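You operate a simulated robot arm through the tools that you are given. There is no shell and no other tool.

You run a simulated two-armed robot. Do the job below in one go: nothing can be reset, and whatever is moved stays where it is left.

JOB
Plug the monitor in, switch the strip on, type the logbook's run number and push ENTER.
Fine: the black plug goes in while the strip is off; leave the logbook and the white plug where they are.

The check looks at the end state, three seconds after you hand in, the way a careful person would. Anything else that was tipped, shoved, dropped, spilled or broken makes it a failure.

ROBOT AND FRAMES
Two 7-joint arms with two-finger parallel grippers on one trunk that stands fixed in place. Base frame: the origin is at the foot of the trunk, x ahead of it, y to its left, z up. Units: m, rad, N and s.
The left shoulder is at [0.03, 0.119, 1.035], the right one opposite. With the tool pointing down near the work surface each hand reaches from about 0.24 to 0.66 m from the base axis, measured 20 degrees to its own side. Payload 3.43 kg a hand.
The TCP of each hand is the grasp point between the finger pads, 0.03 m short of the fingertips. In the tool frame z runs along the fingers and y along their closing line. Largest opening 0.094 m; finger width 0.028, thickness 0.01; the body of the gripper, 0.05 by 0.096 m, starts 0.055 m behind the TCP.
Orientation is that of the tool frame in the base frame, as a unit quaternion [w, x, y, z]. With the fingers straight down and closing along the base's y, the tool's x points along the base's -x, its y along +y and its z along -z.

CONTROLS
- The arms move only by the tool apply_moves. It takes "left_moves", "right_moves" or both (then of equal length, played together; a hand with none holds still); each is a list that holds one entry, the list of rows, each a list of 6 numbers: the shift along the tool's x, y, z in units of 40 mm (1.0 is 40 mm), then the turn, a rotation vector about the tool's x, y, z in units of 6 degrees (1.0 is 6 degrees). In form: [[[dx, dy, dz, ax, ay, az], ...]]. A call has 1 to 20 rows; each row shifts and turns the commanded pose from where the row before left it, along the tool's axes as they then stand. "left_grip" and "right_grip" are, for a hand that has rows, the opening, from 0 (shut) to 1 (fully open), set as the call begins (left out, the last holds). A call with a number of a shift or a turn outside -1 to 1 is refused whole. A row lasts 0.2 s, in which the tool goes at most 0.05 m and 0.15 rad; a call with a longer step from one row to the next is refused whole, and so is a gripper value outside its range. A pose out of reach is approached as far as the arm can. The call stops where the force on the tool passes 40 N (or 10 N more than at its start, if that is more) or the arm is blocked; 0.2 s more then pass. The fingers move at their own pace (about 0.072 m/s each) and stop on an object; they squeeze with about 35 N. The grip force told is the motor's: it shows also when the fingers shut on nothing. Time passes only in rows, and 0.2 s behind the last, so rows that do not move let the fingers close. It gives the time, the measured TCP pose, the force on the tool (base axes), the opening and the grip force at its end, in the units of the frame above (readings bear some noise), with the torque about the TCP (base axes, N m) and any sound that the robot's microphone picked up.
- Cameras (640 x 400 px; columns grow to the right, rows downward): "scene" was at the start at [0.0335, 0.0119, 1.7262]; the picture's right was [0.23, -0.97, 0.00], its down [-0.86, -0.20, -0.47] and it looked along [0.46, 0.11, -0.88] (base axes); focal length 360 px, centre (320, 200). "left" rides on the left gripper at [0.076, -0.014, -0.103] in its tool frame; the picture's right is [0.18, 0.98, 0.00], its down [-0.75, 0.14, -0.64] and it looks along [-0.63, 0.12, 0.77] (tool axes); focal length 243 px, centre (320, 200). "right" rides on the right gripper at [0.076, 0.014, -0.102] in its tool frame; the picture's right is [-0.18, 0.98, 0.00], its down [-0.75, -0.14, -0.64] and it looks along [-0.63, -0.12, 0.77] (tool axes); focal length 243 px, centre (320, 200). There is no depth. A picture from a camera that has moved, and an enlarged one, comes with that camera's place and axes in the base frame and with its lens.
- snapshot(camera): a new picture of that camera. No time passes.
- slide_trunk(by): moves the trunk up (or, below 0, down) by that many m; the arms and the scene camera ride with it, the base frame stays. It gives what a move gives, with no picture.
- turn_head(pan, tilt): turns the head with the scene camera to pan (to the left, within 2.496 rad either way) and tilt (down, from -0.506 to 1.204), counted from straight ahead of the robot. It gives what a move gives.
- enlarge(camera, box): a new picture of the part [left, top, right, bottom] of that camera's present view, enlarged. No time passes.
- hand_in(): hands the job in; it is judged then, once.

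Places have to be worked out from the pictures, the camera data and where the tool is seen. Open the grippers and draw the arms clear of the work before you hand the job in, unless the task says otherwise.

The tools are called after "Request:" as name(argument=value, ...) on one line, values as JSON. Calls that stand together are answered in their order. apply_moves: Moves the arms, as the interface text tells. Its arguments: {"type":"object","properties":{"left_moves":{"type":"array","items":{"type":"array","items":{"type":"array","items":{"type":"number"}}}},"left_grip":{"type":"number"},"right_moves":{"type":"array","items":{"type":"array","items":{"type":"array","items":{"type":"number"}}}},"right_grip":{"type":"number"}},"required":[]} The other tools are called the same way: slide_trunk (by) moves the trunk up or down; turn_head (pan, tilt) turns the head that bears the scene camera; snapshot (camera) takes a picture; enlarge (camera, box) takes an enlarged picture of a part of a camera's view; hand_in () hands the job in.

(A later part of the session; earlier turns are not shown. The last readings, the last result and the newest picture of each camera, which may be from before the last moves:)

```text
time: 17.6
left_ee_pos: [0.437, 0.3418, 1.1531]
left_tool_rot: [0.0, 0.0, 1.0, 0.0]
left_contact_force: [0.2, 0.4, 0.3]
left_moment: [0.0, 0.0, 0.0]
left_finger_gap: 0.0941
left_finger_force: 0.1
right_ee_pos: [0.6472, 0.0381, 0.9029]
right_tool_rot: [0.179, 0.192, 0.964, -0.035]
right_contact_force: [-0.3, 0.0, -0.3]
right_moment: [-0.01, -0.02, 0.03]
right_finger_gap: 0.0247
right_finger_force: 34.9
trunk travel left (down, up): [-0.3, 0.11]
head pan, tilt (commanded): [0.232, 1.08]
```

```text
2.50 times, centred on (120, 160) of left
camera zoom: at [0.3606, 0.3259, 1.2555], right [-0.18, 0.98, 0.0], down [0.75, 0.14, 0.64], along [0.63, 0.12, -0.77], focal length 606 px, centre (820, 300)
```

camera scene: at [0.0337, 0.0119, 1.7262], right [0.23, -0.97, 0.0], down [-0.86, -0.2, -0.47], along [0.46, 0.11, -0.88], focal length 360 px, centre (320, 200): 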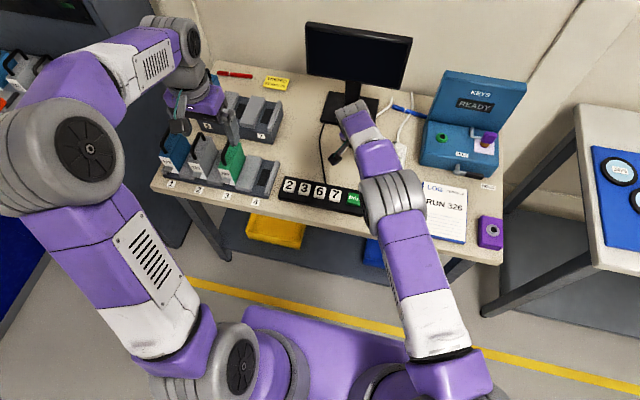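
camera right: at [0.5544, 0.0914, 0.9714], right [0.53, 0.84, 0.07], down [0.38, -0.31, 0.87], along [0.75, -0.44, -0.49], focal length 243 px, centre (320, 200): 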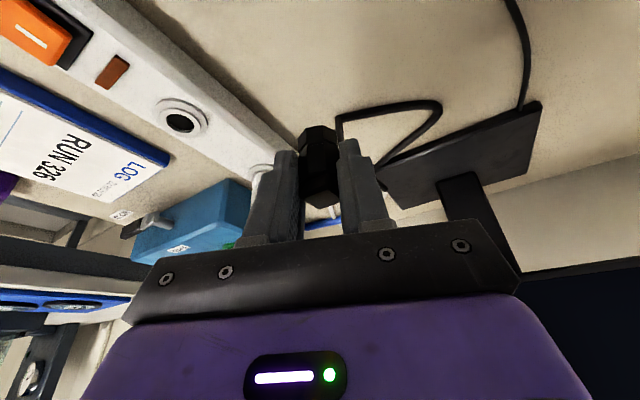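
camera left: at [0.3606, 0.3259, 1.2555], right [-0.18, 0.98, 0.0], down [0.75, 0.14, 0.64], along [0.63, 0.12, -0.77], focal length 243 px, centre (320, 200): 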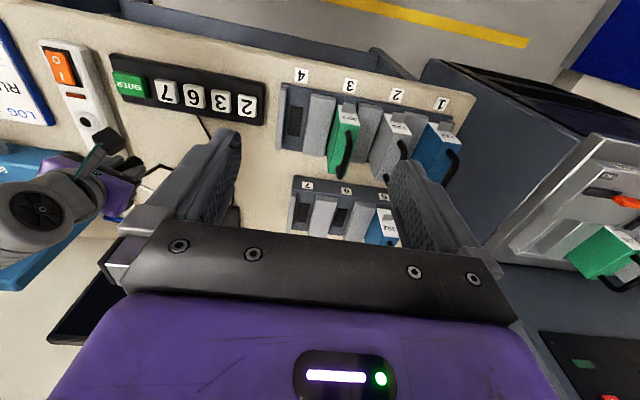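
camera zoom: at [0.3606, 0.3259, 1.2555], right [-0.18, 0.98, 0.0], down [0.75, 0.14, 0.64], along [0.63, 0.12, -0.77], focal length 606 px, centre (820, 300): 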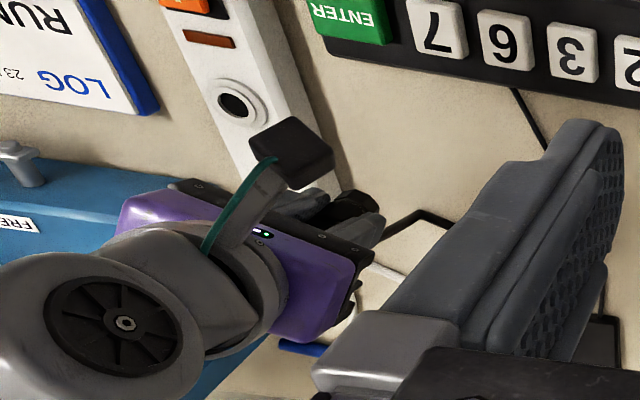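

The bottom face is hidden from above, so I'll use the left hand's camera for a low side view of the plug and the socket, which also helps during insertion. First the left hand moves to a clear spot at the front of the table.

Request:
apply_moves(left_moves=[[[0.074, -0.541, 0.82, 0, 0, 0], [0.074, -0.541, 0.82, 0, 0, 0], [0.074, -0.541, 0.82, 0, 0, 0], [0.074, -0.541, 0.82, 0, 0, 0], [0.074, -0.541, 0.82, 0, 0, 0], [0.074, -0.541, 0.82, 0, 0, 0], [0.074, -0.541, 0.82, 0, 0, 0], [0.074, -0.541, 0.82, 0, 0, 0]]])

Request:
apply_moves(left_moves=[[[0, 0, 0, 0, 0, 1], [0, 0, 0, 0, 0, 1], [0, 0, 0, 0, 0, 1], [0, 0, 0, 0, 0, 1], [0, 0, 0, 0, 0, 1], [0, 0, 0, 0, 0, 1], [0, 0, 0, 0, 0, 1], [0, 0, 0, 0, 0, 1], [0, 0, 0, 0, 0, 1], [0, 0, 0, 0, -1, 0], [0, 0, 0, 0, -1, 0], [0, 0, 0, 0, -1, 0], [0, 0, 0, 0, -1, 0], [0, 0, 0, 0, -1, 0], [0, 0, 0, 0, -1, 0]]])

Request:
snapshot(camera="left")

Request:
snapshot(camera="scene")

```text
time: 19.4
left_ee_pos: [0.4137, 0.1648, 0.8867]
left_tool_rot: [0.0, -0.001, 1.0, 0.001]
left_contact_force: [1.0, 0.0, 0.0]
left_moment: [0.01, 0.0, 0.02]
left_finger_gap: 0.0941
left_finger_force: 0.0
right_ee_pos: [0.6474, 0.0376, 0.9016]
right_tool_rot: [0.179, 0.192, 0.964, -0.035]
right_contact_force: [0.2, -0.4, -1.0]
right_moment: [-0.02, 0.0, -0.03]
right_finger_gap: 0.0249
right_finger_force: 35.3
trunk travel left (down, up): [-0.3, 0.11]
head pan, tilt (commanded): [0.232, 1.08]
```

```text
time: 22.6
left_ee_pos: [0.4136, 0.1691, 0.8897]
left_tool_rot: [0.277, 0.431, 0.847, -0.141]
left_contact_force: [-0.4, 0.1, -0.1]
left_moment: [0.0, 0.02, 0.01]
left_finger_gap: 0.0939
left_finger_force: 0.0
right_ee_pos: [0.6466, 0.0378, 0.9029]
right_tool_rot: [0.179, 0.192, 0.964, -0.035]
right_contact_force: [0.0, 0.2, -0.1]
right_moment: [0.0, 0.02, -0.01]
right_finger_gap: 0.0247
right_finger_force: 34.8
trunk travel left (down, up): [-0.3, 0.11]
head pan, tilt (commanded): [0.232, 1.08]
```

```text
taken
camera left: at [0.329, 0.2567, 0.9283], right [0.71, 0.7, -0.11], down [0.25, -0.1, 0.96], along [0.66, -0.71, -0.25], focal length 243 px, centre (320, 200)
```

left: 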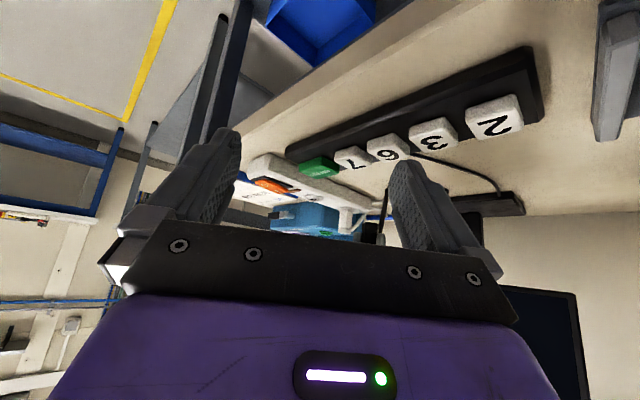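

```text
taken
camera scene: at [0.0333, 0.0128, 1.7262], right [0.23, -0.97, 0.0], down [-0.86, -0.2, -0.47], along [0.46, 0.11, -0.88], focal length 360 px, centre (320, 200)
```

scene: 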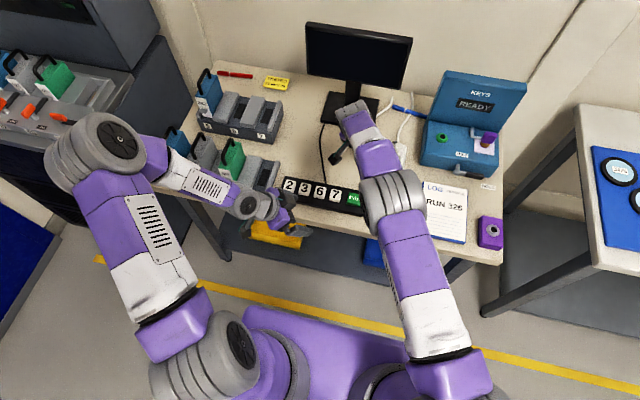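

The left gripper hides the plug in this view. I'll tilt the left hand 15° more so the plug comes into view between its fingers.

Request:
apply_moves(left_moves=[[[0, 0, 0, 0, -1, 0], [0, 0, 0, 0, -1, 0], [0, 0, 0, 0, -0.5, 0]]])

Request:
snapshot(camera="left")

Request:
enlarge(camera="left", box=[300, 130, 420, 230])

```text
time: 23.4
left_ee_pos: [0.4125, 0.1678, 0.89]
left_tool_rot: [0.384, 0.41, 0.804, -0.196]
left_contact_force: [-0.5, -0.6, 0.2]
left_moment: [-0.04, 0.03, 0.0]
left_finger_gap: 0.094
left_finger_force: 0.0
right_ee_pos: [0.647, 0.0373, 0.904]
right_tool_rot: [0.179, 0.192, 0.964, -0.036]
right_contact_force: [0.1, 0.2, 0.2]
right_moment: [-0.01, 0.0, -0.02]
right_finger_gap: 0.0245
right_finger_force: 35.1
trunk travel left (down, up): [-0.3, 0.11]
head pan, tilt (commanded): [0.232, 1.08]
```

```text
taken
camera left: at [0.3255, 0.2611, 0.8955], right [0.73, 0.67, -0.14], down [0.1, 0.1, 0.99], along [0.68, -0.73, 0.01], focal length 243 px, centre (320, 200)
```

left: 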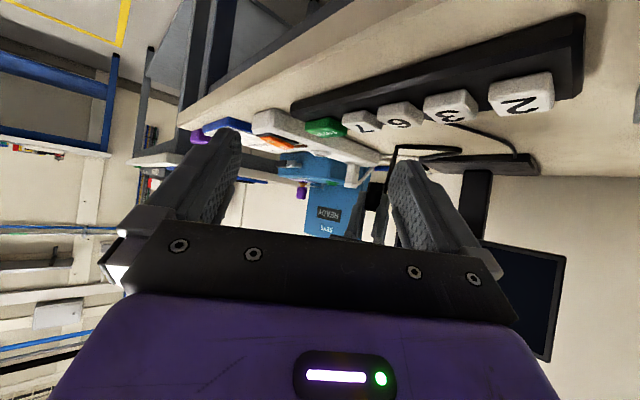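

```text
4.00 times, centred on (360, 180) of left
camera zoom: at [0.3255, 0.2611, 0.8955], right [0.73, 0.67, -0.14], down [0.1, 0.1, 0.99], along [0.68, -0.73, 0.01], focal length 970 px, centre (160, 280)
```

zoom: 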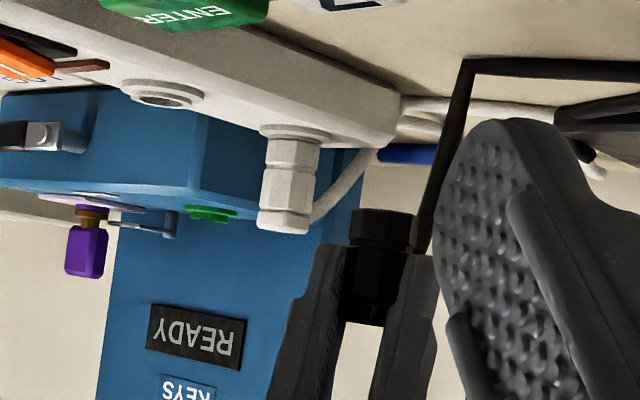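

From the side, the plug's bottom is flat with no pin visible. I'll zoom on each plug to compare how deep the white one sits in its socket.

Request:
enlarge(camera="left", box=[358, 155, 388, 190])

Request:
enlarge(camera="left", box=[375, 175, 415, 215])

Request:
enlarge(camera="left", box=[340, 140, 380, 170])

```text
11.43 times, centred on (373, 172) of left
camera zoom: at [0.3255, 0.2611, 0.8955], right [0.73, 0.67, -0.14], down [0.1, 0.1, 0.99], along [0.68, -0.73, 0.01], focal length 2773 px, centre (-286, 514)
```

zoom: 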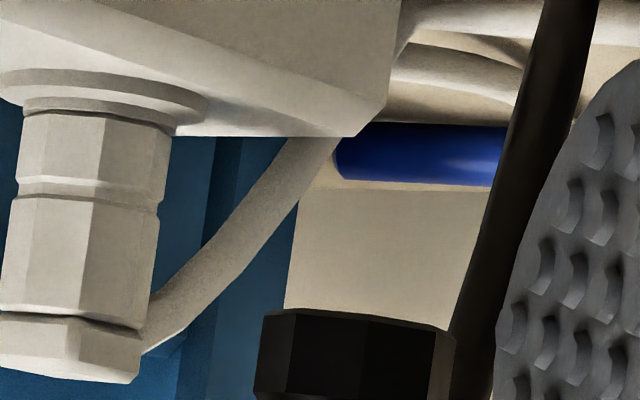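

```text
10.00 times, centred on (395, 195) of left
camera zoom: at [0.3255, 0.2611, 0.8955], right [0.73, 0.67, -0.14], down [0.1, 0.1, 0.99], along [0.68, -0.73, 0.01], focal length 2426 px, centre (-430, 250)
```

zoom: 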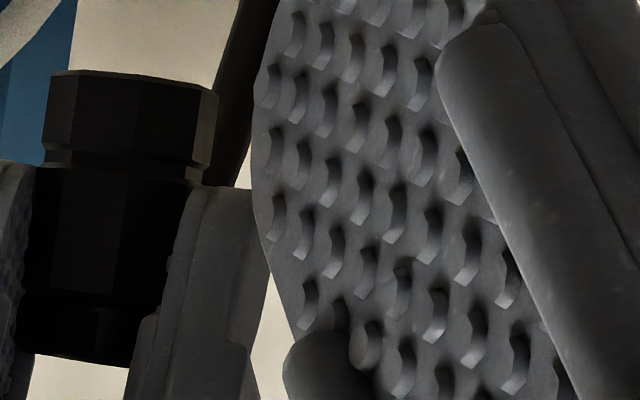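

```text
13.33 times, centred on (360, 155) of left
camera zoom: at [0.3255, 0.2611, 0.8955], right [0.73, 0.67, -0.14], down [0.1, 0.1, 0.99], along [0.68, -0.73, 0.01], focal length 3235 px, centre (-213, 800)
```

zoom: 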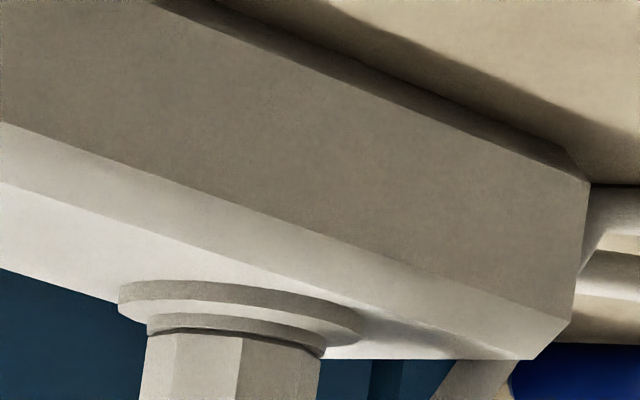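

The plug bottom is flat and sits about 44 mm below the TCP. The white plug simply seats on the inner ring, with no part sunk, so the black one should end the same way. The plug axis is at about [0.657, 0.033] and the socket at [0.615, -0.0625], so I'll move over the socket at this height.

Request:
apply_moves(right_moves=[[[0.016, -0.653, -0.006, 0, 0, 0], [0.016, -0.653, -0.006, 0, 0, 0], [0.016, -0.653, -0.006, 0, 0, 0], [0.016, -0.653, -0.006, 0, 0, 0], [0, 0, 0, 0, 0, 0], [0, 0, 0, 0, 0, 0]]])

Request:
enlarge(camera="right", box=[260, 80, 400, 220])

Request:
snapshot(camera="left")

Request:
enlarge(camera="left", box=[280, 120, 400, 220])

```text
time: 24.8
left_ee_pos: [0.4122, 0.1675, 0.8896]
left_tool_rot: [0.384, 0.41, 0.804, -0.196]
left_contact_force: [0.3, 0.0, -0.8]
left_moment: [0.0, -0.04, -0.04]
left_finger_gap: 0.0938
left_finger_force: 0.1
right_ee_pos: [0.6068, -0.0593, 0.9033]
right_tool_rot: [0.178, 0.192, 0.964, -0.035]
right_contact_force: [1.5, -1.1, -0.3]
right_moment: [0.0, 0.03, 0.0]
right_finger_gap: 0.0246
right_finger_force: 35.6
trunk travel left (down, up): [-0.3, 0.11]
head pan, tilt (commanded): [0.232, 1.08]
```

```text
2.86 times, centred on (330, 150) of right
camera zoom: at [0.5133, -0.0045, 0.9709], right [0.53, 0.84, 0.07], down [0.38, -0.31, 0.87], along [0.75, -0.44, -0.49], focal length 693 px, centre (291, 343)
```

zoom: 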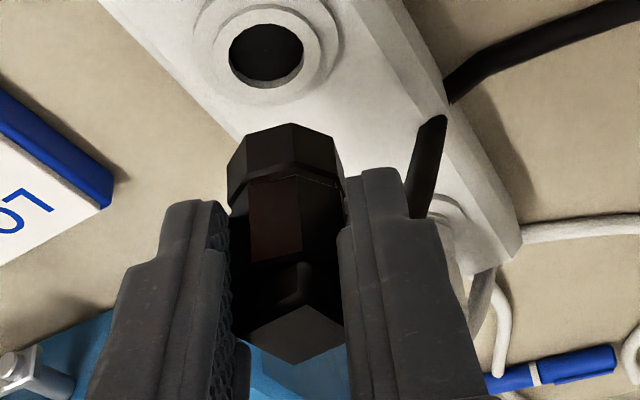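

```text
taken
camera left: at [0.3256, 0.2605, 0.8956], right [0.73, 0.67, -0.14], down [0.1, 0.1, 0.99], along [0.68, -0.73, 0.01], focal length 243 px, centre (320, 200)
```

left: 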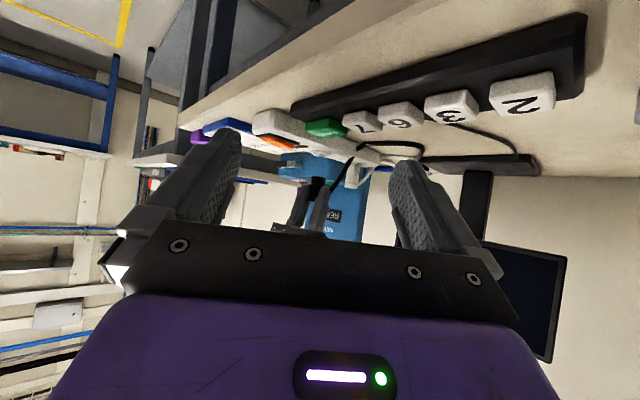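

```text
4.00 times, centred on (340, 170) of left
camera zoom: at [0.3256, 0.2605, 0.8956], right [0.73, 0.67, -0.14], down [0.1, 0.1, 0.99], along [0.68, -0.73, 0.01], focal length 970 px, centre (240, 320)
```

zoom: 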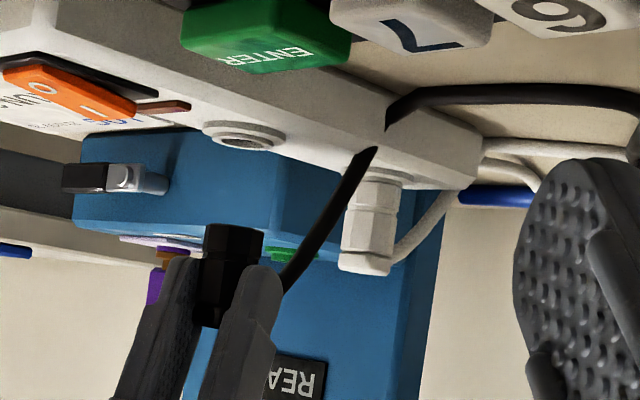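

The plug is close to being over the hole. Combining the views puts the socket rim at [0.616, -0.0655, 0.8185] and the plug axis about 3–4 mm short of it along the viewing line, so I'll correct that and come down 30 mm to just above the ring.

Request:
apply_moves(right_moves=[[[0.06, -0.022, 0.245, 0, 0, 0], [0.06, -0.022, 0.245, 0, 0, 0], [0.06, -0.022, 0.245, 0, 0, 0], [0, 0, 0, 0, 0, 0], [0, 0, 0, 0, 0, 0]]])

Request:
enlarge(camera="right", box=[260, 90, 380, 210])

Request:
enlarge(camera="left", box=[310, 135, 370, 185])

```text
time: 26.0
left_ee_pos: [0.4127, 0.1681, 0.8898]
left_tool_rot: [0.383, 0.41, 0.804, -0.195]
left_contact_force: [-0.4, -0.5, -0.2]
left_moment: [-0.03, 0.0, 0.03]
left_finger_gap: 0.094
left_finger_force: 0.1
right_ee_pos: [0.609, -0.0613, 0.8731]
right_tool_rot: [0.179, 0.192, 0.964, -0.035]
right_contact_force: [-0.6, 0.7, -0.5]
right_moment: [-0.01, 0.03, 0.0]
right_finger_gap: 0.0247
right_finger_force: 35.2
trunk travel left (down, up): [-0.3, 0.11]
head pan, tilt (commanded): [0.232, 1.08]
```

```text
3.33 times, centred on (320, 150) of right
camera zoom: at [0.5157, -0.0082, 0.9417], right [0.53, 0.84, 0.07], down [0.38, -0.31, 0.87], along [0.75, -0.44, -0.49], focal length 809 px, centre (320, 367)
```

zoom: 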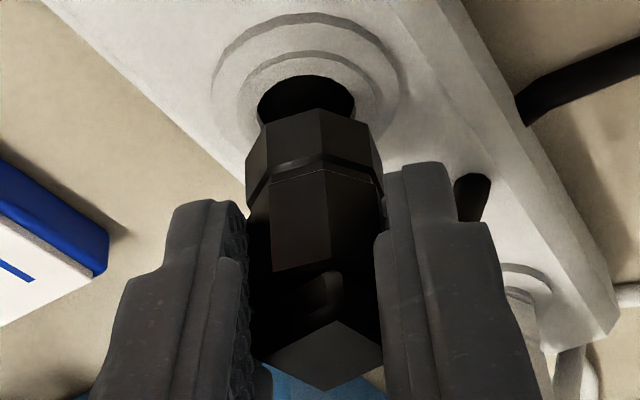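

```text
8.00 times, centred on (340, 160) of left
camera zoom: at [0.3257, 0.2606, 0.8956], right [0.73, 0.67, -0.14], down [0.1, 0.1, 0.99], along [0.68, -0.73, 0.01], focal length 1941 px, centre (160, 520)
```

zoom: 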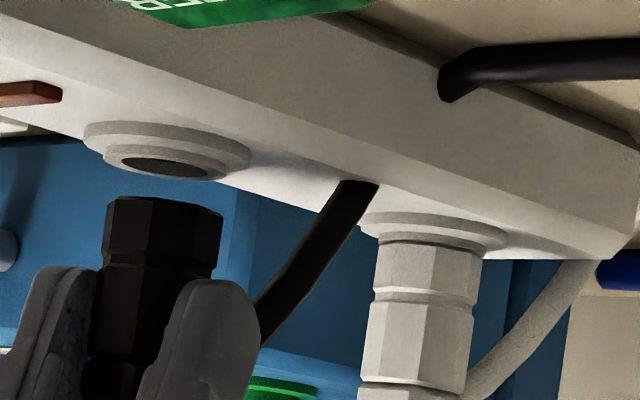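

The bottom edge now reads about 9 mm above the rim, and the plug's foot is roughly 3 mm too far out in x. I'll correct that, come down 7 mm more and look again before touching.

Request:
apply_moves(right_moves=[[[0.065, -0.011, 0.069, 0, 0, 0], [0.065, -0.011, 0.069, 0, 0, 0], [0, 0, 0, 0, 0, 0], [0, 0, 0, 0, 0, 0]]])

Request:
enlarge(camera="right", box=[280, 90, 350, 160])

Request:
enlarge(camera="left", box=[320, 145, 360, 175])

```text
time: 27.0
left_ee_pos: [0.4129, 0.1686, 0.8904]
left_tool_rot: [0.384, 0.41, 0.804, -0.195]
left_contact_force: [0.1, 0.4, 0.0]
left_moment: [-0.03, 0.0, -0.02]
left_finger_gap: 0.0942
left_finger_force: 0.1
right_ee_pos: [0.6061, -0.0617, 0.8673]
right_tool_rot: [0.179, 0.192, 0.964, -0.036]
right_contact_force: [-0.7, 0.4, -2.2]
right_moment: [0.01, 0.05, 0.02]
right_finger_gap: 0.0247
right_finger_force: 35.1
trunk travel left (down, up): [-0.3, 0.11]
head pan, tilt (commanded): [0.232, 1.08]
```

```text
5.71 times, centred on (315, 125) of right
camera zoom: at [0.5131, -0.0074, 0.9345], right [0.53, 0.84, 0.07], down [0.38, -0.31, 0.87], along [0.75, -0.44, -0.49], focal length 1386 px, centre (349, 629)
```

zoom: 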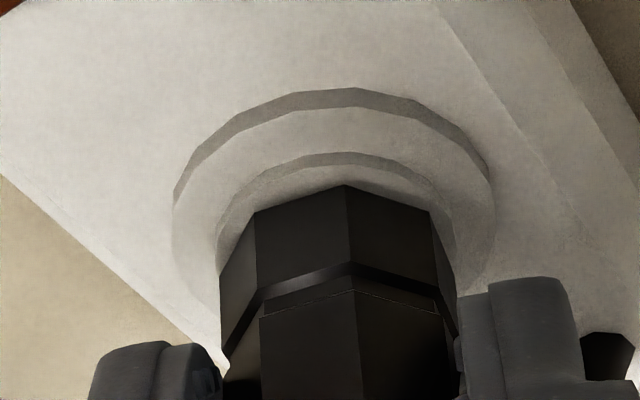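

```text
13.33 times, centred on (340, 160) of left
camera zoom: at [0.3257, 0.2606, 0.8955], right [0.73, 0.67, -0.14], down [0.1, 0.1, 0.99], along [0.68, -0.73, 0.01], focal length 3235 px, centre (53, 733)
```

zoom: 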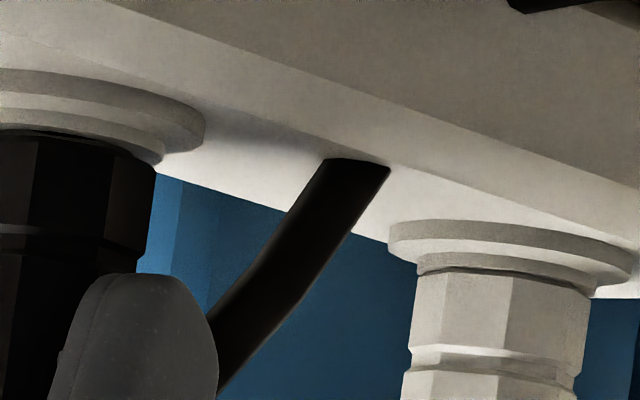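

The foot looks nearly concentric with the ring. I'll check the whole ring and plug from the left camera, centred on it.

Request:
enlarge(camera="left", box=[300, 140, 345, 175])

Request:
enlarge(camera="left", box=[345, 145, 390, 180])

```text
11.43 times, centred on (322, 158) of left
camera zoom: at [0.3257, 0.2606, 0.8955], right [0.73, 0.67, -0.14], down [0.1, 0.1, 0.99], along [0.68, -0.73, 0.01], focal length 2773 px, centre (291, 686)
```

zoom: 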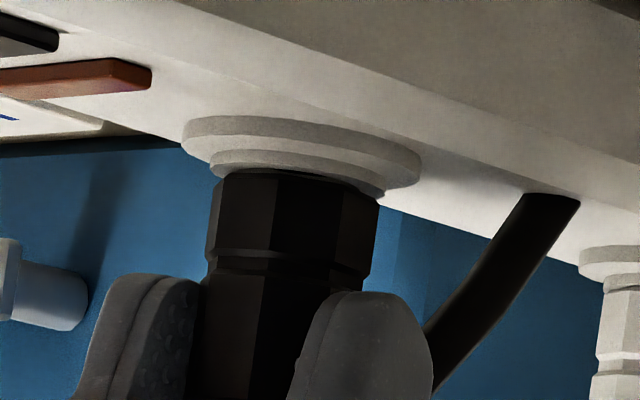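

```text
11.43 times, centred on (368, 162) of left
camera zoom: at [0.3257, 0.2606, 0.8955], right [0.73, 0.67, -0.14], down [0.1, 0.1, 0.99], along [0.68, -0.73, 0.01], focal length 2773 px, centre (-223, 629)
```

zoom: 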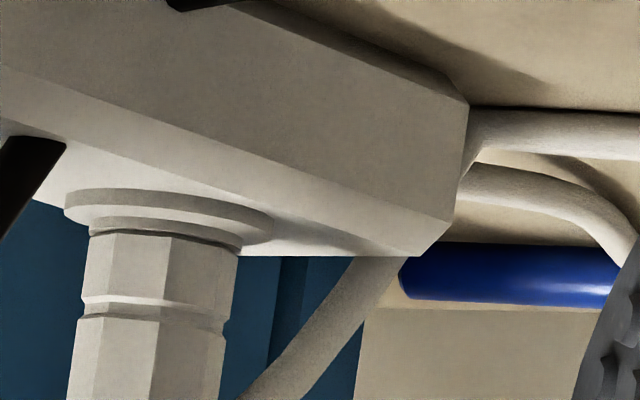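

Seen from the left, the plug's foot sits on the ring just as the white one does, to within half a millimetre. I'll lower in small steps and watch the force for contact.

Request:
apply_moves(right_moves=[[[0.009, 0, 0.0233, 0, 0, 0], [0.009, 0, 0.0233, 0, 0, 0], [0, 0, 0, 0, 0, 0], [0, 0, 0, 0, 0, 0]]])

Request:
enlarge(camera="right", box=[280, 90, 350, 160])

Request:
enlarge(camera="left", box=[300, 140, 345, 175])

```text
time: 28.0
left_ee_pos: [0.4123, 0.1661, 0.8904]
left_tool_rot: [0.384, 0.41, 0.804, -0.196]
left_contact_force: [-0.2, 0.0, -1.1]
left_moment: [0.01, 0.0, -0.04]
left_finger_gap: 0.0941
left_finger_force: 0.0
right_ee_pos: [0.6058, -0.0624, 0.8656]
right_tool_rot: [0.18, 0.192, 0.964, -0.035]
right_contact_force: [-1.6, -0.3, 3.3]
right_moment: [-0.02, 0.03, -0.02]
right_finger_gap: 0.0248
right_finger_force: 34.9
trunk travel left (down, up): [-0.3, 0.11]
head pan, tilt (commanded): [0.232, 1.08]
```

```text
5.71 times, centred on (315, 125) of right
camera zoom: at [0.5135, -0.0076, 0.9331], right [0.53, 0.84, 0.07], down [0.38, -0.31, 0.87], along [0.75, -0.44, -0.49], focal length 1386 px, centre (349, 629)
```

zoom: 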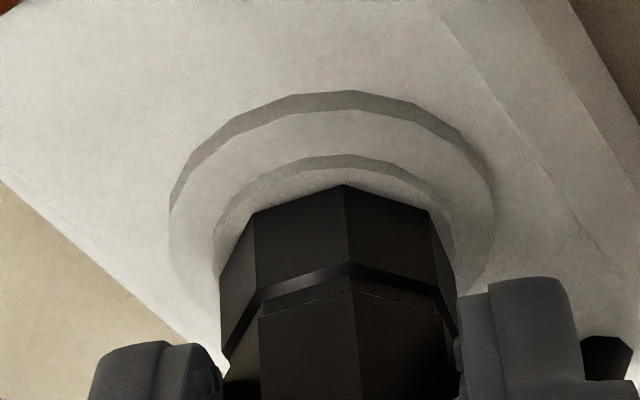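

```text
11.43 times, centred on (322, 158) of left
camera zoom: at [0.3253, 0.2607, 0.8958], right [0.73, 0.67, -0.14], down [0.1, 0.1, 0.99], along [0.68, -0.73, 0.01], focal length 2773 px, centre (291, 686)
```

zoom: 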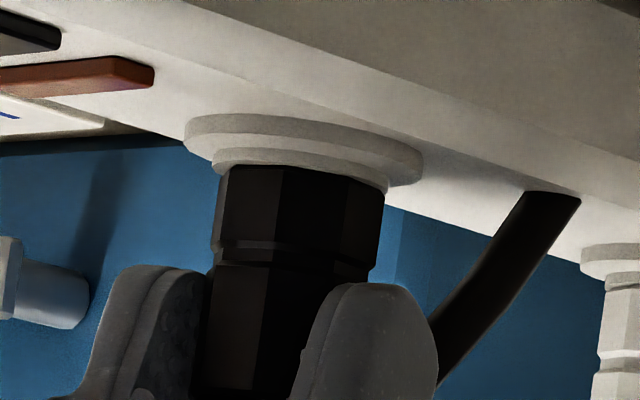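

Contact began at about 3 N with the foot level on the ring, but the plug sits roughly 2 mm too far out. I'll lift 2 mm, shift by (-1.9, +0.7) mm, set it down again and look.

Request:
apply_moves(right_moves=[[[0.03, -0.002, -0.065, 0, 0, 0], [0, 0, 0, 0, 0, 0], [0.009, 0, 0.0233, 0, 0, 0], [0.009, 0, 0.0233, 0, 0, 0], [0, 0, 0, 0, 0, 0], [0, 0, 0, 0, 0, 0]]])

Request:
enlarge(camera="right", box=[280, 90, 350, 160])

Request:
enlarge(camera="left", box=[300, 140, 345, 175])

```text
time: 29.4
left_ee_pos: [0.4116, 0.168, 0.8905]
left_tool_rot: [0.383, 0.41, 0.804, -0.195]
left_contact_force: [-0.8, 0.0, -0.3]
left_moment: [-0.02, 0.01, 0.01]
left_finger_gap: 0.0938
left_finger_force: 0.1
right_ee_pos: [0.6044, -0.0612, 0.8649]
right_tool_rot: [0.179, 0.192, 0.964, -0.035]
right_contact_force: [1.7, 0.5, 5.9]
right_moment: [0.02, -0.14, -0.02]
right_finger_gap: 0.0244
right_finger_force: 35.0
trunk travel left (down, up): [-0.3, 0.11]
head pan, tilt (commanded): [0.232, 1.08]
```

```text
5.71 times, centred on (315, 125) of right
camera zoom: at [0.5114, -0.0076, 0.9331], right [0.53, 0.84, 0.07], down [0.38, -0.31, 0.87], along [0.75, -0.44, -0.49], focal length 1386 px, centre (349, 629)
```

zoom: 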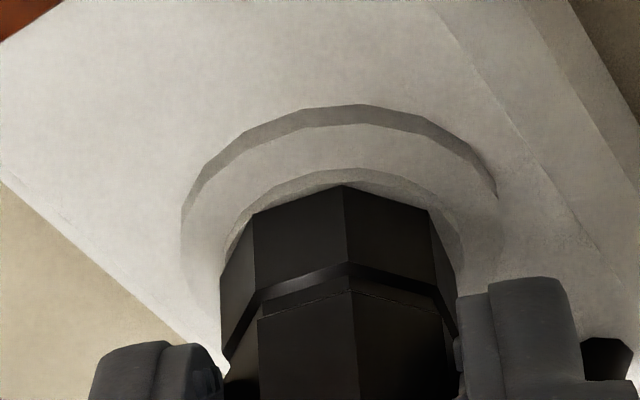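

```text
11.43 times, centred on (322, 158) of left
camera zoom: at [0.3254, 0.2607, 0.8957], right [0.73, 0.67, -0.14], down [0.1, 0.1, 0.99], along [0.68, -0.73, 0.01], focal length 2773 px, centre (291, 686)
```

zoom: 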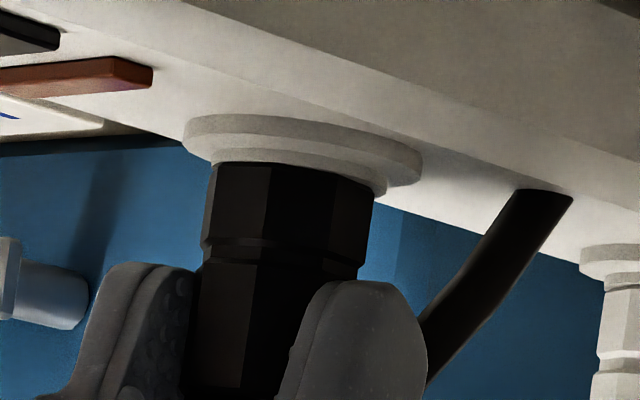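

There's firm contact at 6 N and it's nearly concentric: perhaps half a millimetre left in the left view. I'll zoom closer on the ring edge to judge the remaining offset.

Request:
enlarge(camera="right", box=[298, 98, 338, 128])

Request:
enlarge(camera="left", box=[310, 148, 340, 168])

Request:
enlarge(camera="left", box=[360, 152, 390, 172])

```text
13.33 times, centred on (318, 113) of right
camera zoom: at [0.5114, -0.0076, 0.9331], right [0.53, 0.84, 0.07], down [0.38, -0.31, 0.87], along [0.75, -0.44, -0.49], focal length 3235 px, centre (347, 1360)
```

zoom: 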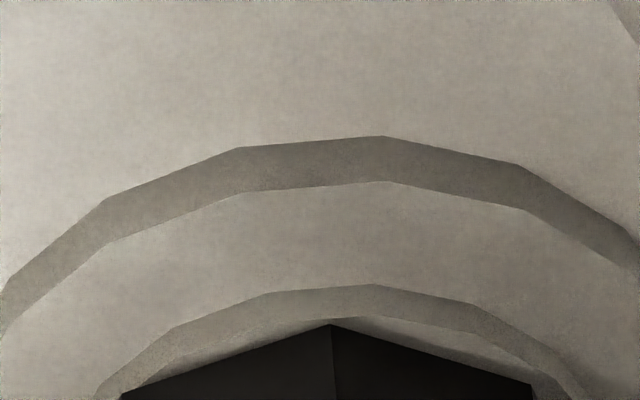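

```text
16.00 times, centred on (325, 158) of left
camera zoom: at [0.3254, 0.2607, 0.8957], right [0.73, 0.67, -0.14], down [0.1, 0.1, 0.99], along [0.68, -0.73, 0.01], focal length 3882 px, centre (240, 872)
```

zoom: 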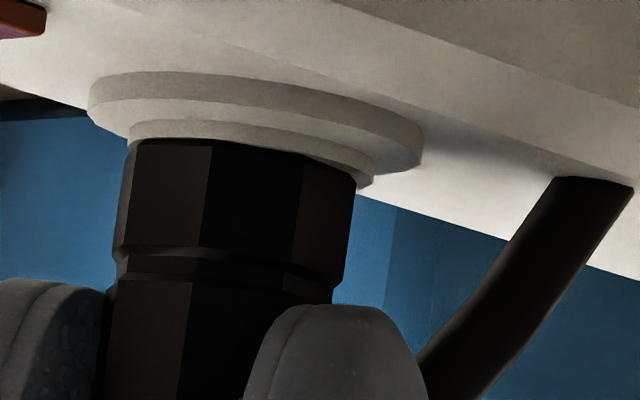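

```text
16.00 times, centred on (375, 162) of left
camera zoom: at [0.3254, 0.2607, 0.8957], right [0.73, 0.67, -0.14], down [0.1, 0.1, 0.99], along [0.68, -0.73, 0.01], focal length 3882 px, centre (-560, 808)
```

zoom: 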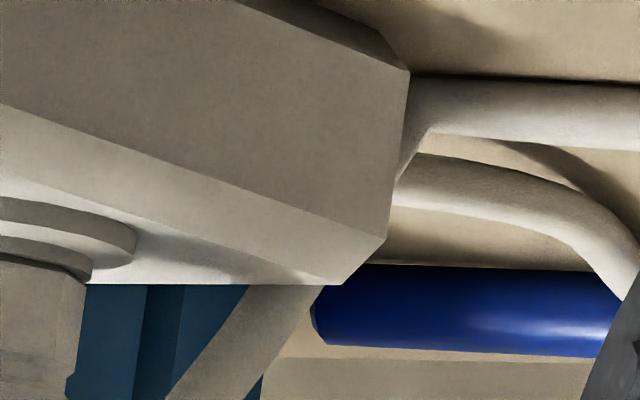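

It's within about half a millimetre. I'll nudge it 0.4 mm sideways and then press straight down in 1 mm steps, watching force and height for a seating or a click.

Request:
apply_moves(right_moves=[[[-0.012, 0.0107, -0.0233, 0, 0, 0], [0, 0, 0, 0, 0, 0], [0.009, 0, 0.0233, 0, 0, 0], [0.009, 0, 0.0233, 0, 0, 0], [0.009, 0, 0.0233, 0, 0, 0], [0.009, 0, 0.0233, 0, 0, 0], [0, 0, 0, 0, 0, 0]]])

Request:
enlarge(camera="right", box=[280, 90, 350, 160])

Request:
enlarge(camera="left", box=[300, 140, 345, 175])

```text
time: 31.0
left_ee_pos: [0.4109, 0.1671, 0.8907]
left_tool_rot: [0.385, 0.409, 0.804, -0.195]
left_contact_force: [0.0, 0.0, -0.4]
left_moment: [0.0, -0.01, -0.01]
left_finger_gap: 0.0937
left_finger_force: 0.1
right_ee_pos: [0.6039, -0.0614, 0.8645]
right_tool_rot: [0.182, 0.192, 0.964, -0.035]
right_contact_force: [2.6, -3.8, 26.0]
right_moment: [-0.21, -0.27, -0.11]
right_finger_gap: 0.0247
right_finger_force: 34.7
trunk travel left (down, up): [-0.3, 0.11]
head pan, tilt (commanded): [0.232, 1.08]
```

```text
5.71 times, centred on (315, 125) of right
camera zoom: at [0.5111, -0.0071, 0.9319], right [0.53, 0.84, 0.07], down [0.38, -0.31, 0.87], along [0.76, -0.44, -0.48], focal length 1386 px, centre (349, 629)
```

zoom: 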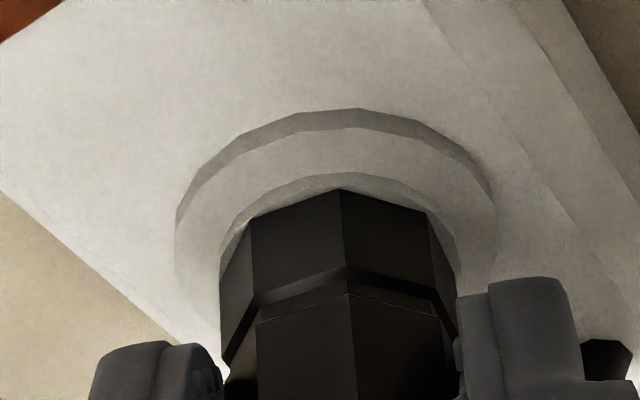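

```text
11.43 times, centred on (322, 158) of left
camera zoom: at [0.3243, 0.2605, 0.8963], right [0.73, 0.67, -0.14], down [0.1, 0.1, 0.99], along [0.68, -0.73, 0.01], focal length 2773 px, centre (291, 686)
```

zoom: 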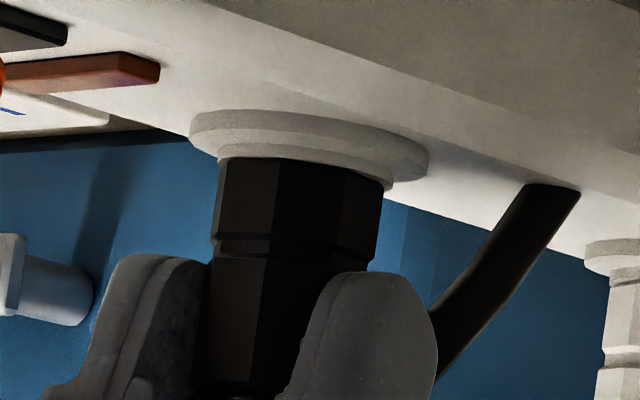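

At 26 N the plug rests firmly on the ring at the same height as the white plug, to within 0.4 mm, and I've heard no sound. I'll press slightly harder, staying under the limit, in case there's a detent.

Request:
apply_moves(right_moves=[[[0.007, 0, 0.018, 0, 0, 0], [0.007, 0, 0.018, 0, 0, 0], [0, 0, 0, 0, 0, 0]]])

```text
time: 31.8
left_ee_pos: [0.4115, 0.1677, 0.8901]
left_tool_rot: [0.384, 0.41, 0.804, -0.195]
left_contact_force: [-0.1, 0.6, -0.1]
left_moment: [-0.01, 0.02, -0.02]
left_finger_gap: 0.094
left_finger_force: 0.1
right_ee_pos: [0.6035, -0.0609, 0.8626]
right_tool_rot: [0.182, 0.191, 0.964, -0.034]
right_contact_force: [7.4, -1.8, 24.3]
right_moment: [-0.18, -0.4, -0.02]
right_finger_gap: 0.0244
right_finger_force: 34.5
trunk travel left (down, up): [-0.3, 0.11]
head pan, tilt (commanded): [0.232, 1.08]
```

The hand went down nearly 2 mm while the force stayed at about 24 N, so either the plug sank or it slipped in the fingers. I'll look.

Request:
enlarge(camera="right", box=[280, 90, 350, 160])

Request:
enlarge(camera="left", box=[300, 140, 345, 175])

Request:
enlarge(camera="right", box=[260, 90, 380, 210])

```text
5.71 times, centred on (315, 125) of right
camera zoom: at [0.5106, -0.0069, 0.9304], right [0.53, 0.84, 0.07], down [0.38, -0.31, 0.87], along [0.76, -0.44, -0.49], focal length 1386 px, centre (349, 629)
```

zoom: 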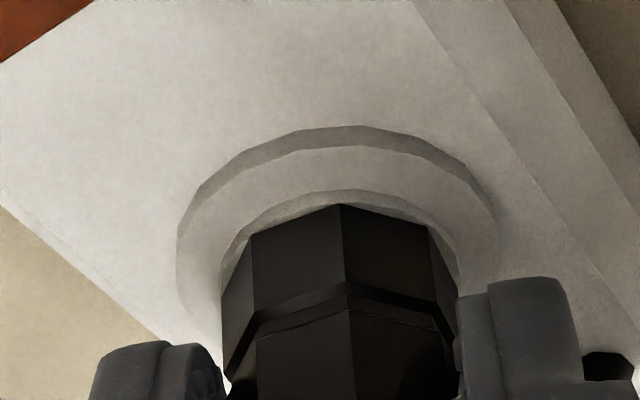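

```text
11.43 times, centred on (322, 158) of left
camera zoom: at [0.3246, 0.2606, 0.8961], right [0.73, 0.67, -0.14], down [0.1, 0.1, 0.99], along [0.68, -0.73, 0.01], focal length 2773 px, centre (291, 686)
```

zoom: 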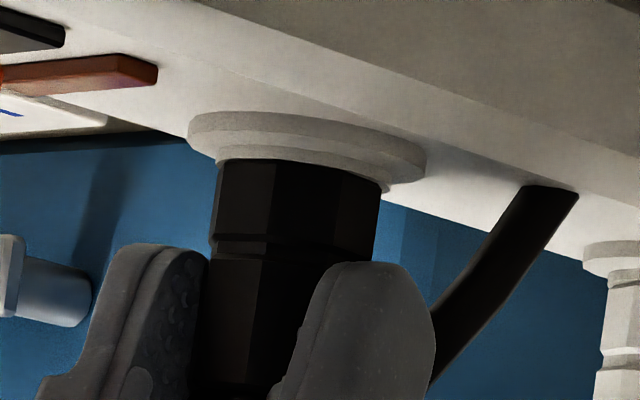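

```text
3.33 times, centred on (320, 150) of right
camera zoom: at [0.5106, -0.0069, 0.9304], right [0.53, 0.84, 0.07], down [0.38, -0.31, 0.87], along [0.76, -0.44, -0.49], focal length 809 px, centre (320, 367)
```

zoom: 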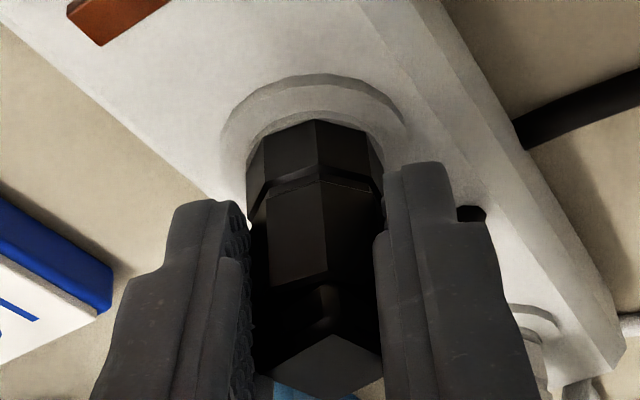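

The plug slipped slightly in the fingers but hasn't moved on the ring. It is fully down, concentric and level like the white one. I'll relax the downward push first and check the force.

Request:
apply_moves(right_moves=[[[-0.011, 0, -0.029, 0, 0, 0], [-0.011, 0, -0.029, 0, 0, 0], [0, 0, 0, 0, 0, 0]]])

```text
time: 32.6
left_ee_pos: [0.4127, 0.1678, 0.8907]
left_tool_rot: [0.383, 0.41, 0.805, -0.195]
left_contact_force: [-0.3, -1.1, -0.1]
left_moment: [0.0, 0.0, 0.0]
left_finger_gap: 0.0937
left_finger_force: 0.1
right_ee_pos: [0.6051, -0.0607, 0.8628]
right_tool_rot: [0.179, 0.192, 0.964, -0.035]
right_contact_force: [8.2, -0.9, 16.0]
right_moment: [-0.09, -0.42, 0.03]
right_finger_gap: 0.0244
right_finger_force: 34.8
trunk travel left (down, up): [-0.3, 0.11]
head pan, tilt (commanded): [0.232, 1.08]
```

There's still 16 N down and 8 N sideways stored in the arm. I'll ease it off with another 1.5 mm up and 0.7 mm in +x before releasing.

Request:
apply_moves(right_moves=[[[-0.014, 0.003, -0.015, 0, 0, 0], [-0.014, 0.003, -0.015, 0, 0, 0], [0, 0, 0, 0, 0, 0]]])

```text
time: 33.4
left_ee_pos: [0.4125, 0.1693, 0.8893]
left_tool_rot: [0.383, 0.41, 0.804, -0.196]
left_contact_force: [0.5, 0.1, 0.4]
left_moment: [-0.02, -0.03, 0.01]
left_finger_gap: 0.094
left_finger_force: 0.1
right_ee_pos: [0.6044, -0.0613, 0.8627]
right_tool_rot: [0.178, 0.192, 0.965, -0.036]
right_contact_force: [3.8, 0.7, 6.8]
right_moment: [0.07, -0.2, 0.0]
right_finger_gap: 0.0243
right_finger_force: 35.1
trunk travel left (down, up): [-0.3, 0.11]
head pan, tilt (commanded): [0.232, 1.08]
```

It's nearly relaxed. One more small easing, then I'll open the fingers to half.

Request:
apply_moves(right_moves=[[[-0.016, 0.004, -0.0155, 0, 0, 0], [0, 0, 0, 0, 0, 0]]])

Request:
apply_moves(right_moves=[[[0, 0, 0, 0, 0, 0], [0, 0, 0, 0, 0, 0], [0, 0, 0, 0, 0, 0]]], right_grip=0.55)

Request:
enlarge(camera="right", box=[260, 90, 380, 210])

Request:
enlarge(camera="left", box=[290, 130, 390, 210])

```text
time: 34.0
left_ee_pos: [0.413, 0.1668, 0.8901]
left_tool_rot: [0.383, 0.41, 0.804, -0.196]
left_contact_force: [1.0, 0.2, 0.0]
left_moment: [0.0, 0.0, 0.0]
left_finger_gap: 0.094
left_finger_force: 0.2
right_ee_pos: [0.6048, -0.0616, 0.8642]
right_tool_rot: [0.177, 0.193, 0.965, -0.036]
right_contact_force: [0.8, 0.7, 0.3]
right_moment: [0.0, 0.01, 0.0]
right_finger_gap: 0.0245
right_finger_force: 34.7
trunk travel left (down, up): [-0.3, 0.11]
head pan, tilt (commanded): [0.232, 1.08]
```

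```text
time: 34.8
left_ee_pos: [0.4125, 0.1676, 0.8904]
left_tool_rot: [0.383, 0.41, 0.804, -0.195]
left_contact_force: [0.9, -0.6, -0.3]
left_moment: [-0.04, 0.0, 0.01]
left_finger_gap: 0.094
left_finger_force: 0.0
right_ee_pos: [0.6066, -0.0605, 0.8651]
right_tool_rot: [0.179, 0.193, 0.964, -0.036]
right_contact_force: [-0.4, 0.3, -0.3]
right_moment: [-0.02, -0.01, 0.01]
right_finger_gap: 0.0517
right_finger_force: 0.1
trunk travel left (down, up): [-0.3, 0.11]
head pan, tilt (commanded): [0.232, 1.08]
```

```text
3.33 times, centred on (320, 150) of right
camera zoom: at [0.5129, -0.0067, 0.9325], right [0.53, 0.84, 0.07], down [0.38, -0.31, 0.87], along [0.75, -0.44, -0.49], focal length 809 px, centre (320, 367)
```

zoom: 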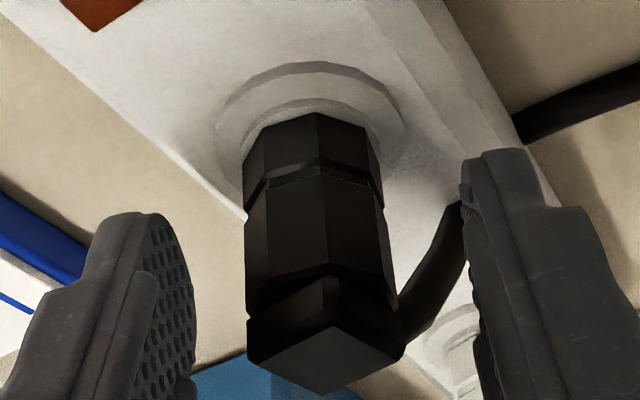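

```text
5.00 times, centred on (340, 170) of left
camera zoom: at [0.3256, 0.2606, 0.8956], right [0.73, 0.67, -0.14], down [0.1, 0.1, 0.99], along [0.68, -0.73, 0.01], focal length 1213 px, centre (220, 350)
```

zoom: 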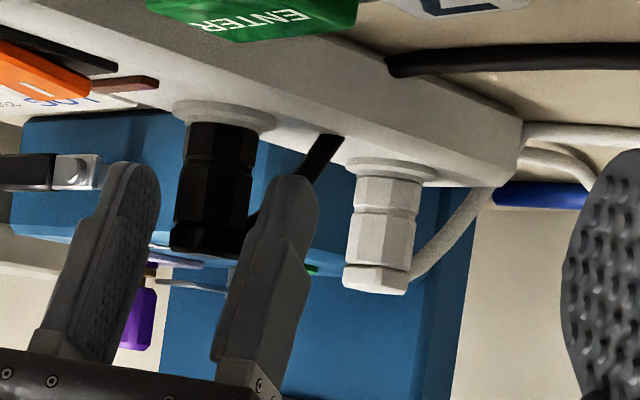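

Released: the black plug stands upright on the socket, parallel to the white one. I'll withdraw the right hand backwards along its own axis.

Request:
apply_moves(right_moves=[[[0, 0, -0.4, 0, 0, 0], [0, 0, -0.6, 0, 0, 0], [0, 0, -0.8, 0, 0, 0], [0, 0, -0.8, 0, 0, 0], [0, 0, -0.8, 0, 0, 0]]])

Request:
snapshot(camera="right")

Request:
enlarge(camera="left", box=[290, 130, 390, 210])

Request:
snapshot(camera="scene")

```text
time: 36.0
left_ee_pos: [0.4121, 0.1671, 0.8896]
left_tool_rot: [0.384, 0.41, 0.804, -0.196]
left_contact_force: [0.4, 0.0, 0.4]
left_moment: [-0.02, -0.01, 0.03]
left_finger_gap: 0.0937
left_finger_force: 0.1
right_ee_pos: [0.5608, -0.0426, 0.9922]
right_tool_rot: [0.179, 0.192, 0.964, -0.036]
right_contact_force: [0.3, 0.6, -0.5]
right_moment: [0.0, -0.01, 0.03]
right_finger_gap: 0.0517
right_finger_force: 0.1
trunk travel left (down, up): [-0.3, 0.11]
head pan, tilt (commanded): [0.232, 1.08]
```

```text
taken
camera right: at [0.467, 0.0116, 1.0599], right [0.54, 0.84, 0.07], down [0.38, -0.31, 0.87], along [0.75, -0.44, -0.49], focal length 243 px, centre (320, 200)
```

right: 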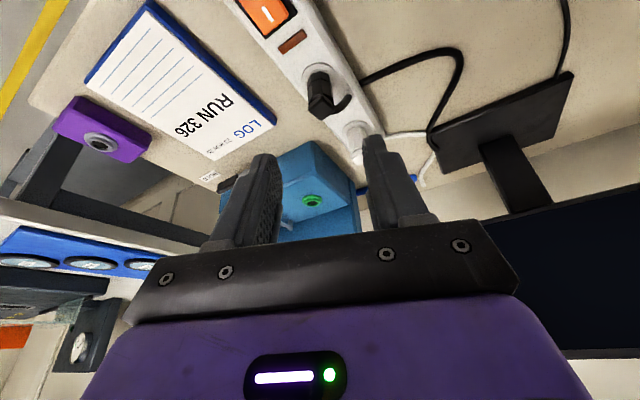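

```text
5.00 times, centred on (340, 170) of left
camera zoom: at [0.3251, 0.2607, 0.8958], right [0.73, 0.67, -0.14], down [0.1, 0.1, 0.99], along [0.68, -0.73, 0.01], focal length 1213 px, centre (220, 350)
```

zoom: 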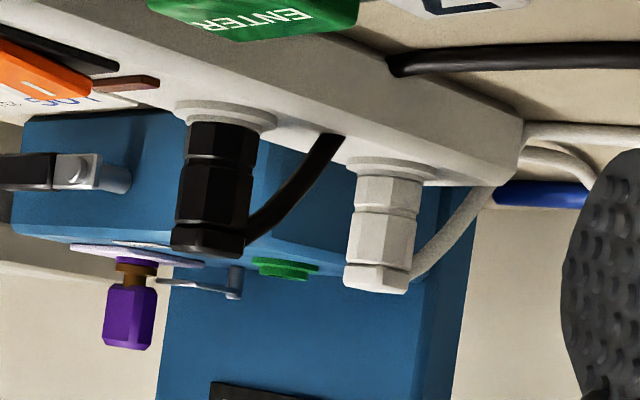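

```text
taken
camera scene: at [0.0326, 0.0119, 1.7262], right [0.23, -0.97, 0.0], down [-0.86, -0.2, -0.47], along [0.46, 0.11, -0.88], focal length 360 px, centre (320, 200)
```

scene: 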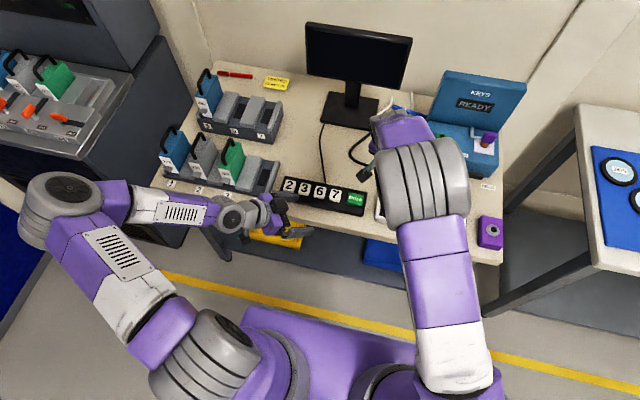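

The plug stayed in place. I'll zoom from the right camera and compare how it sits on its ring with how the white plug sits.

Request:
enlarge(camera="right", box=[285, 50, 385, 160])

Request:
enlarge(camera="left", box=[315, 145, 385, 195])

Request:
enlarge(camera="right", box=[225, 0, 345, 90])

```text
3.64 times, centred on (335, 105) of right
camera zoom: at [0.467, 0.0116, 1.0599], right [0.54, 0.84, 0.07], down [0.38, -0.31, 0.87], along [0.75, -0.44, -0.49], focal length 882 px, centre (266, 546)
```

zoom: 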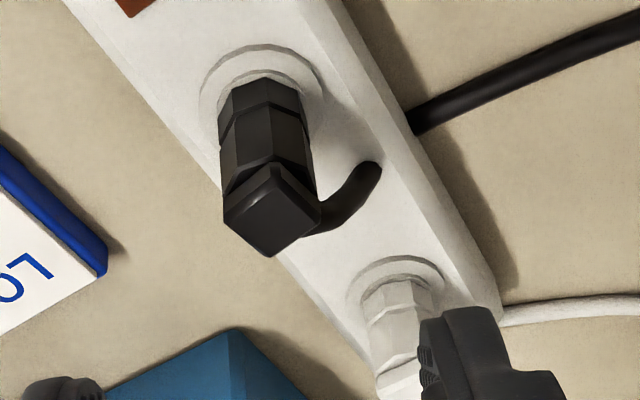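

```text
8.00 times, centred on (350, 170) of left
camera zoom: at [0.3251, 0.2607, 0.8958], right [0.73, 0.67, -0.14], down [0.1, 0.1, 0.99], along [0.68, -0.73, 0.01], focal length 1941 px, centre (80, 440)
```

zoom: 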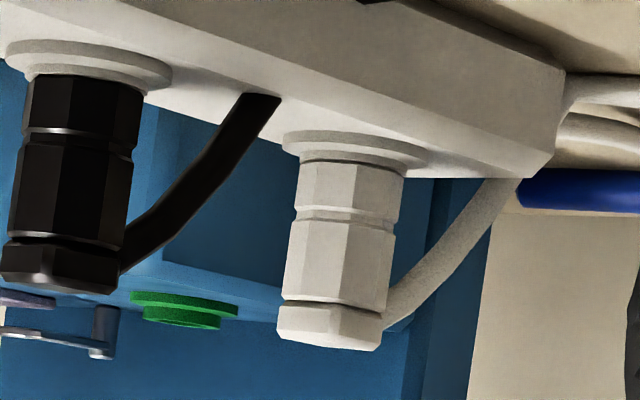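

```text
4.44 times, centred on (285, 45) of right
camera zoom: at [0.467, 0.0116, 1.0599], right [0.54, 0.84, 0.07], down [0.38, -0.31, 0.87], along [0.75, -0.44, -0.49], focal length 1078 px, centre (476, 889)
```

zoom: 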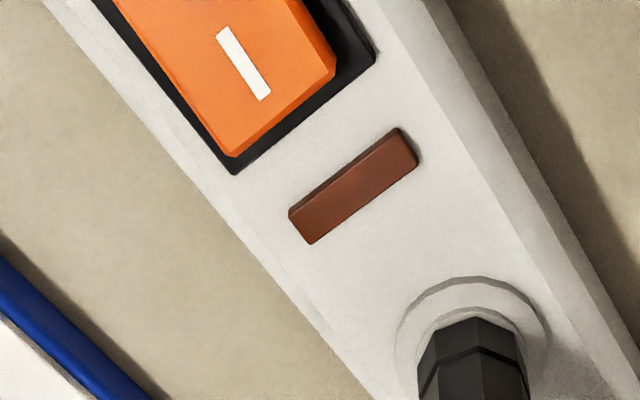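

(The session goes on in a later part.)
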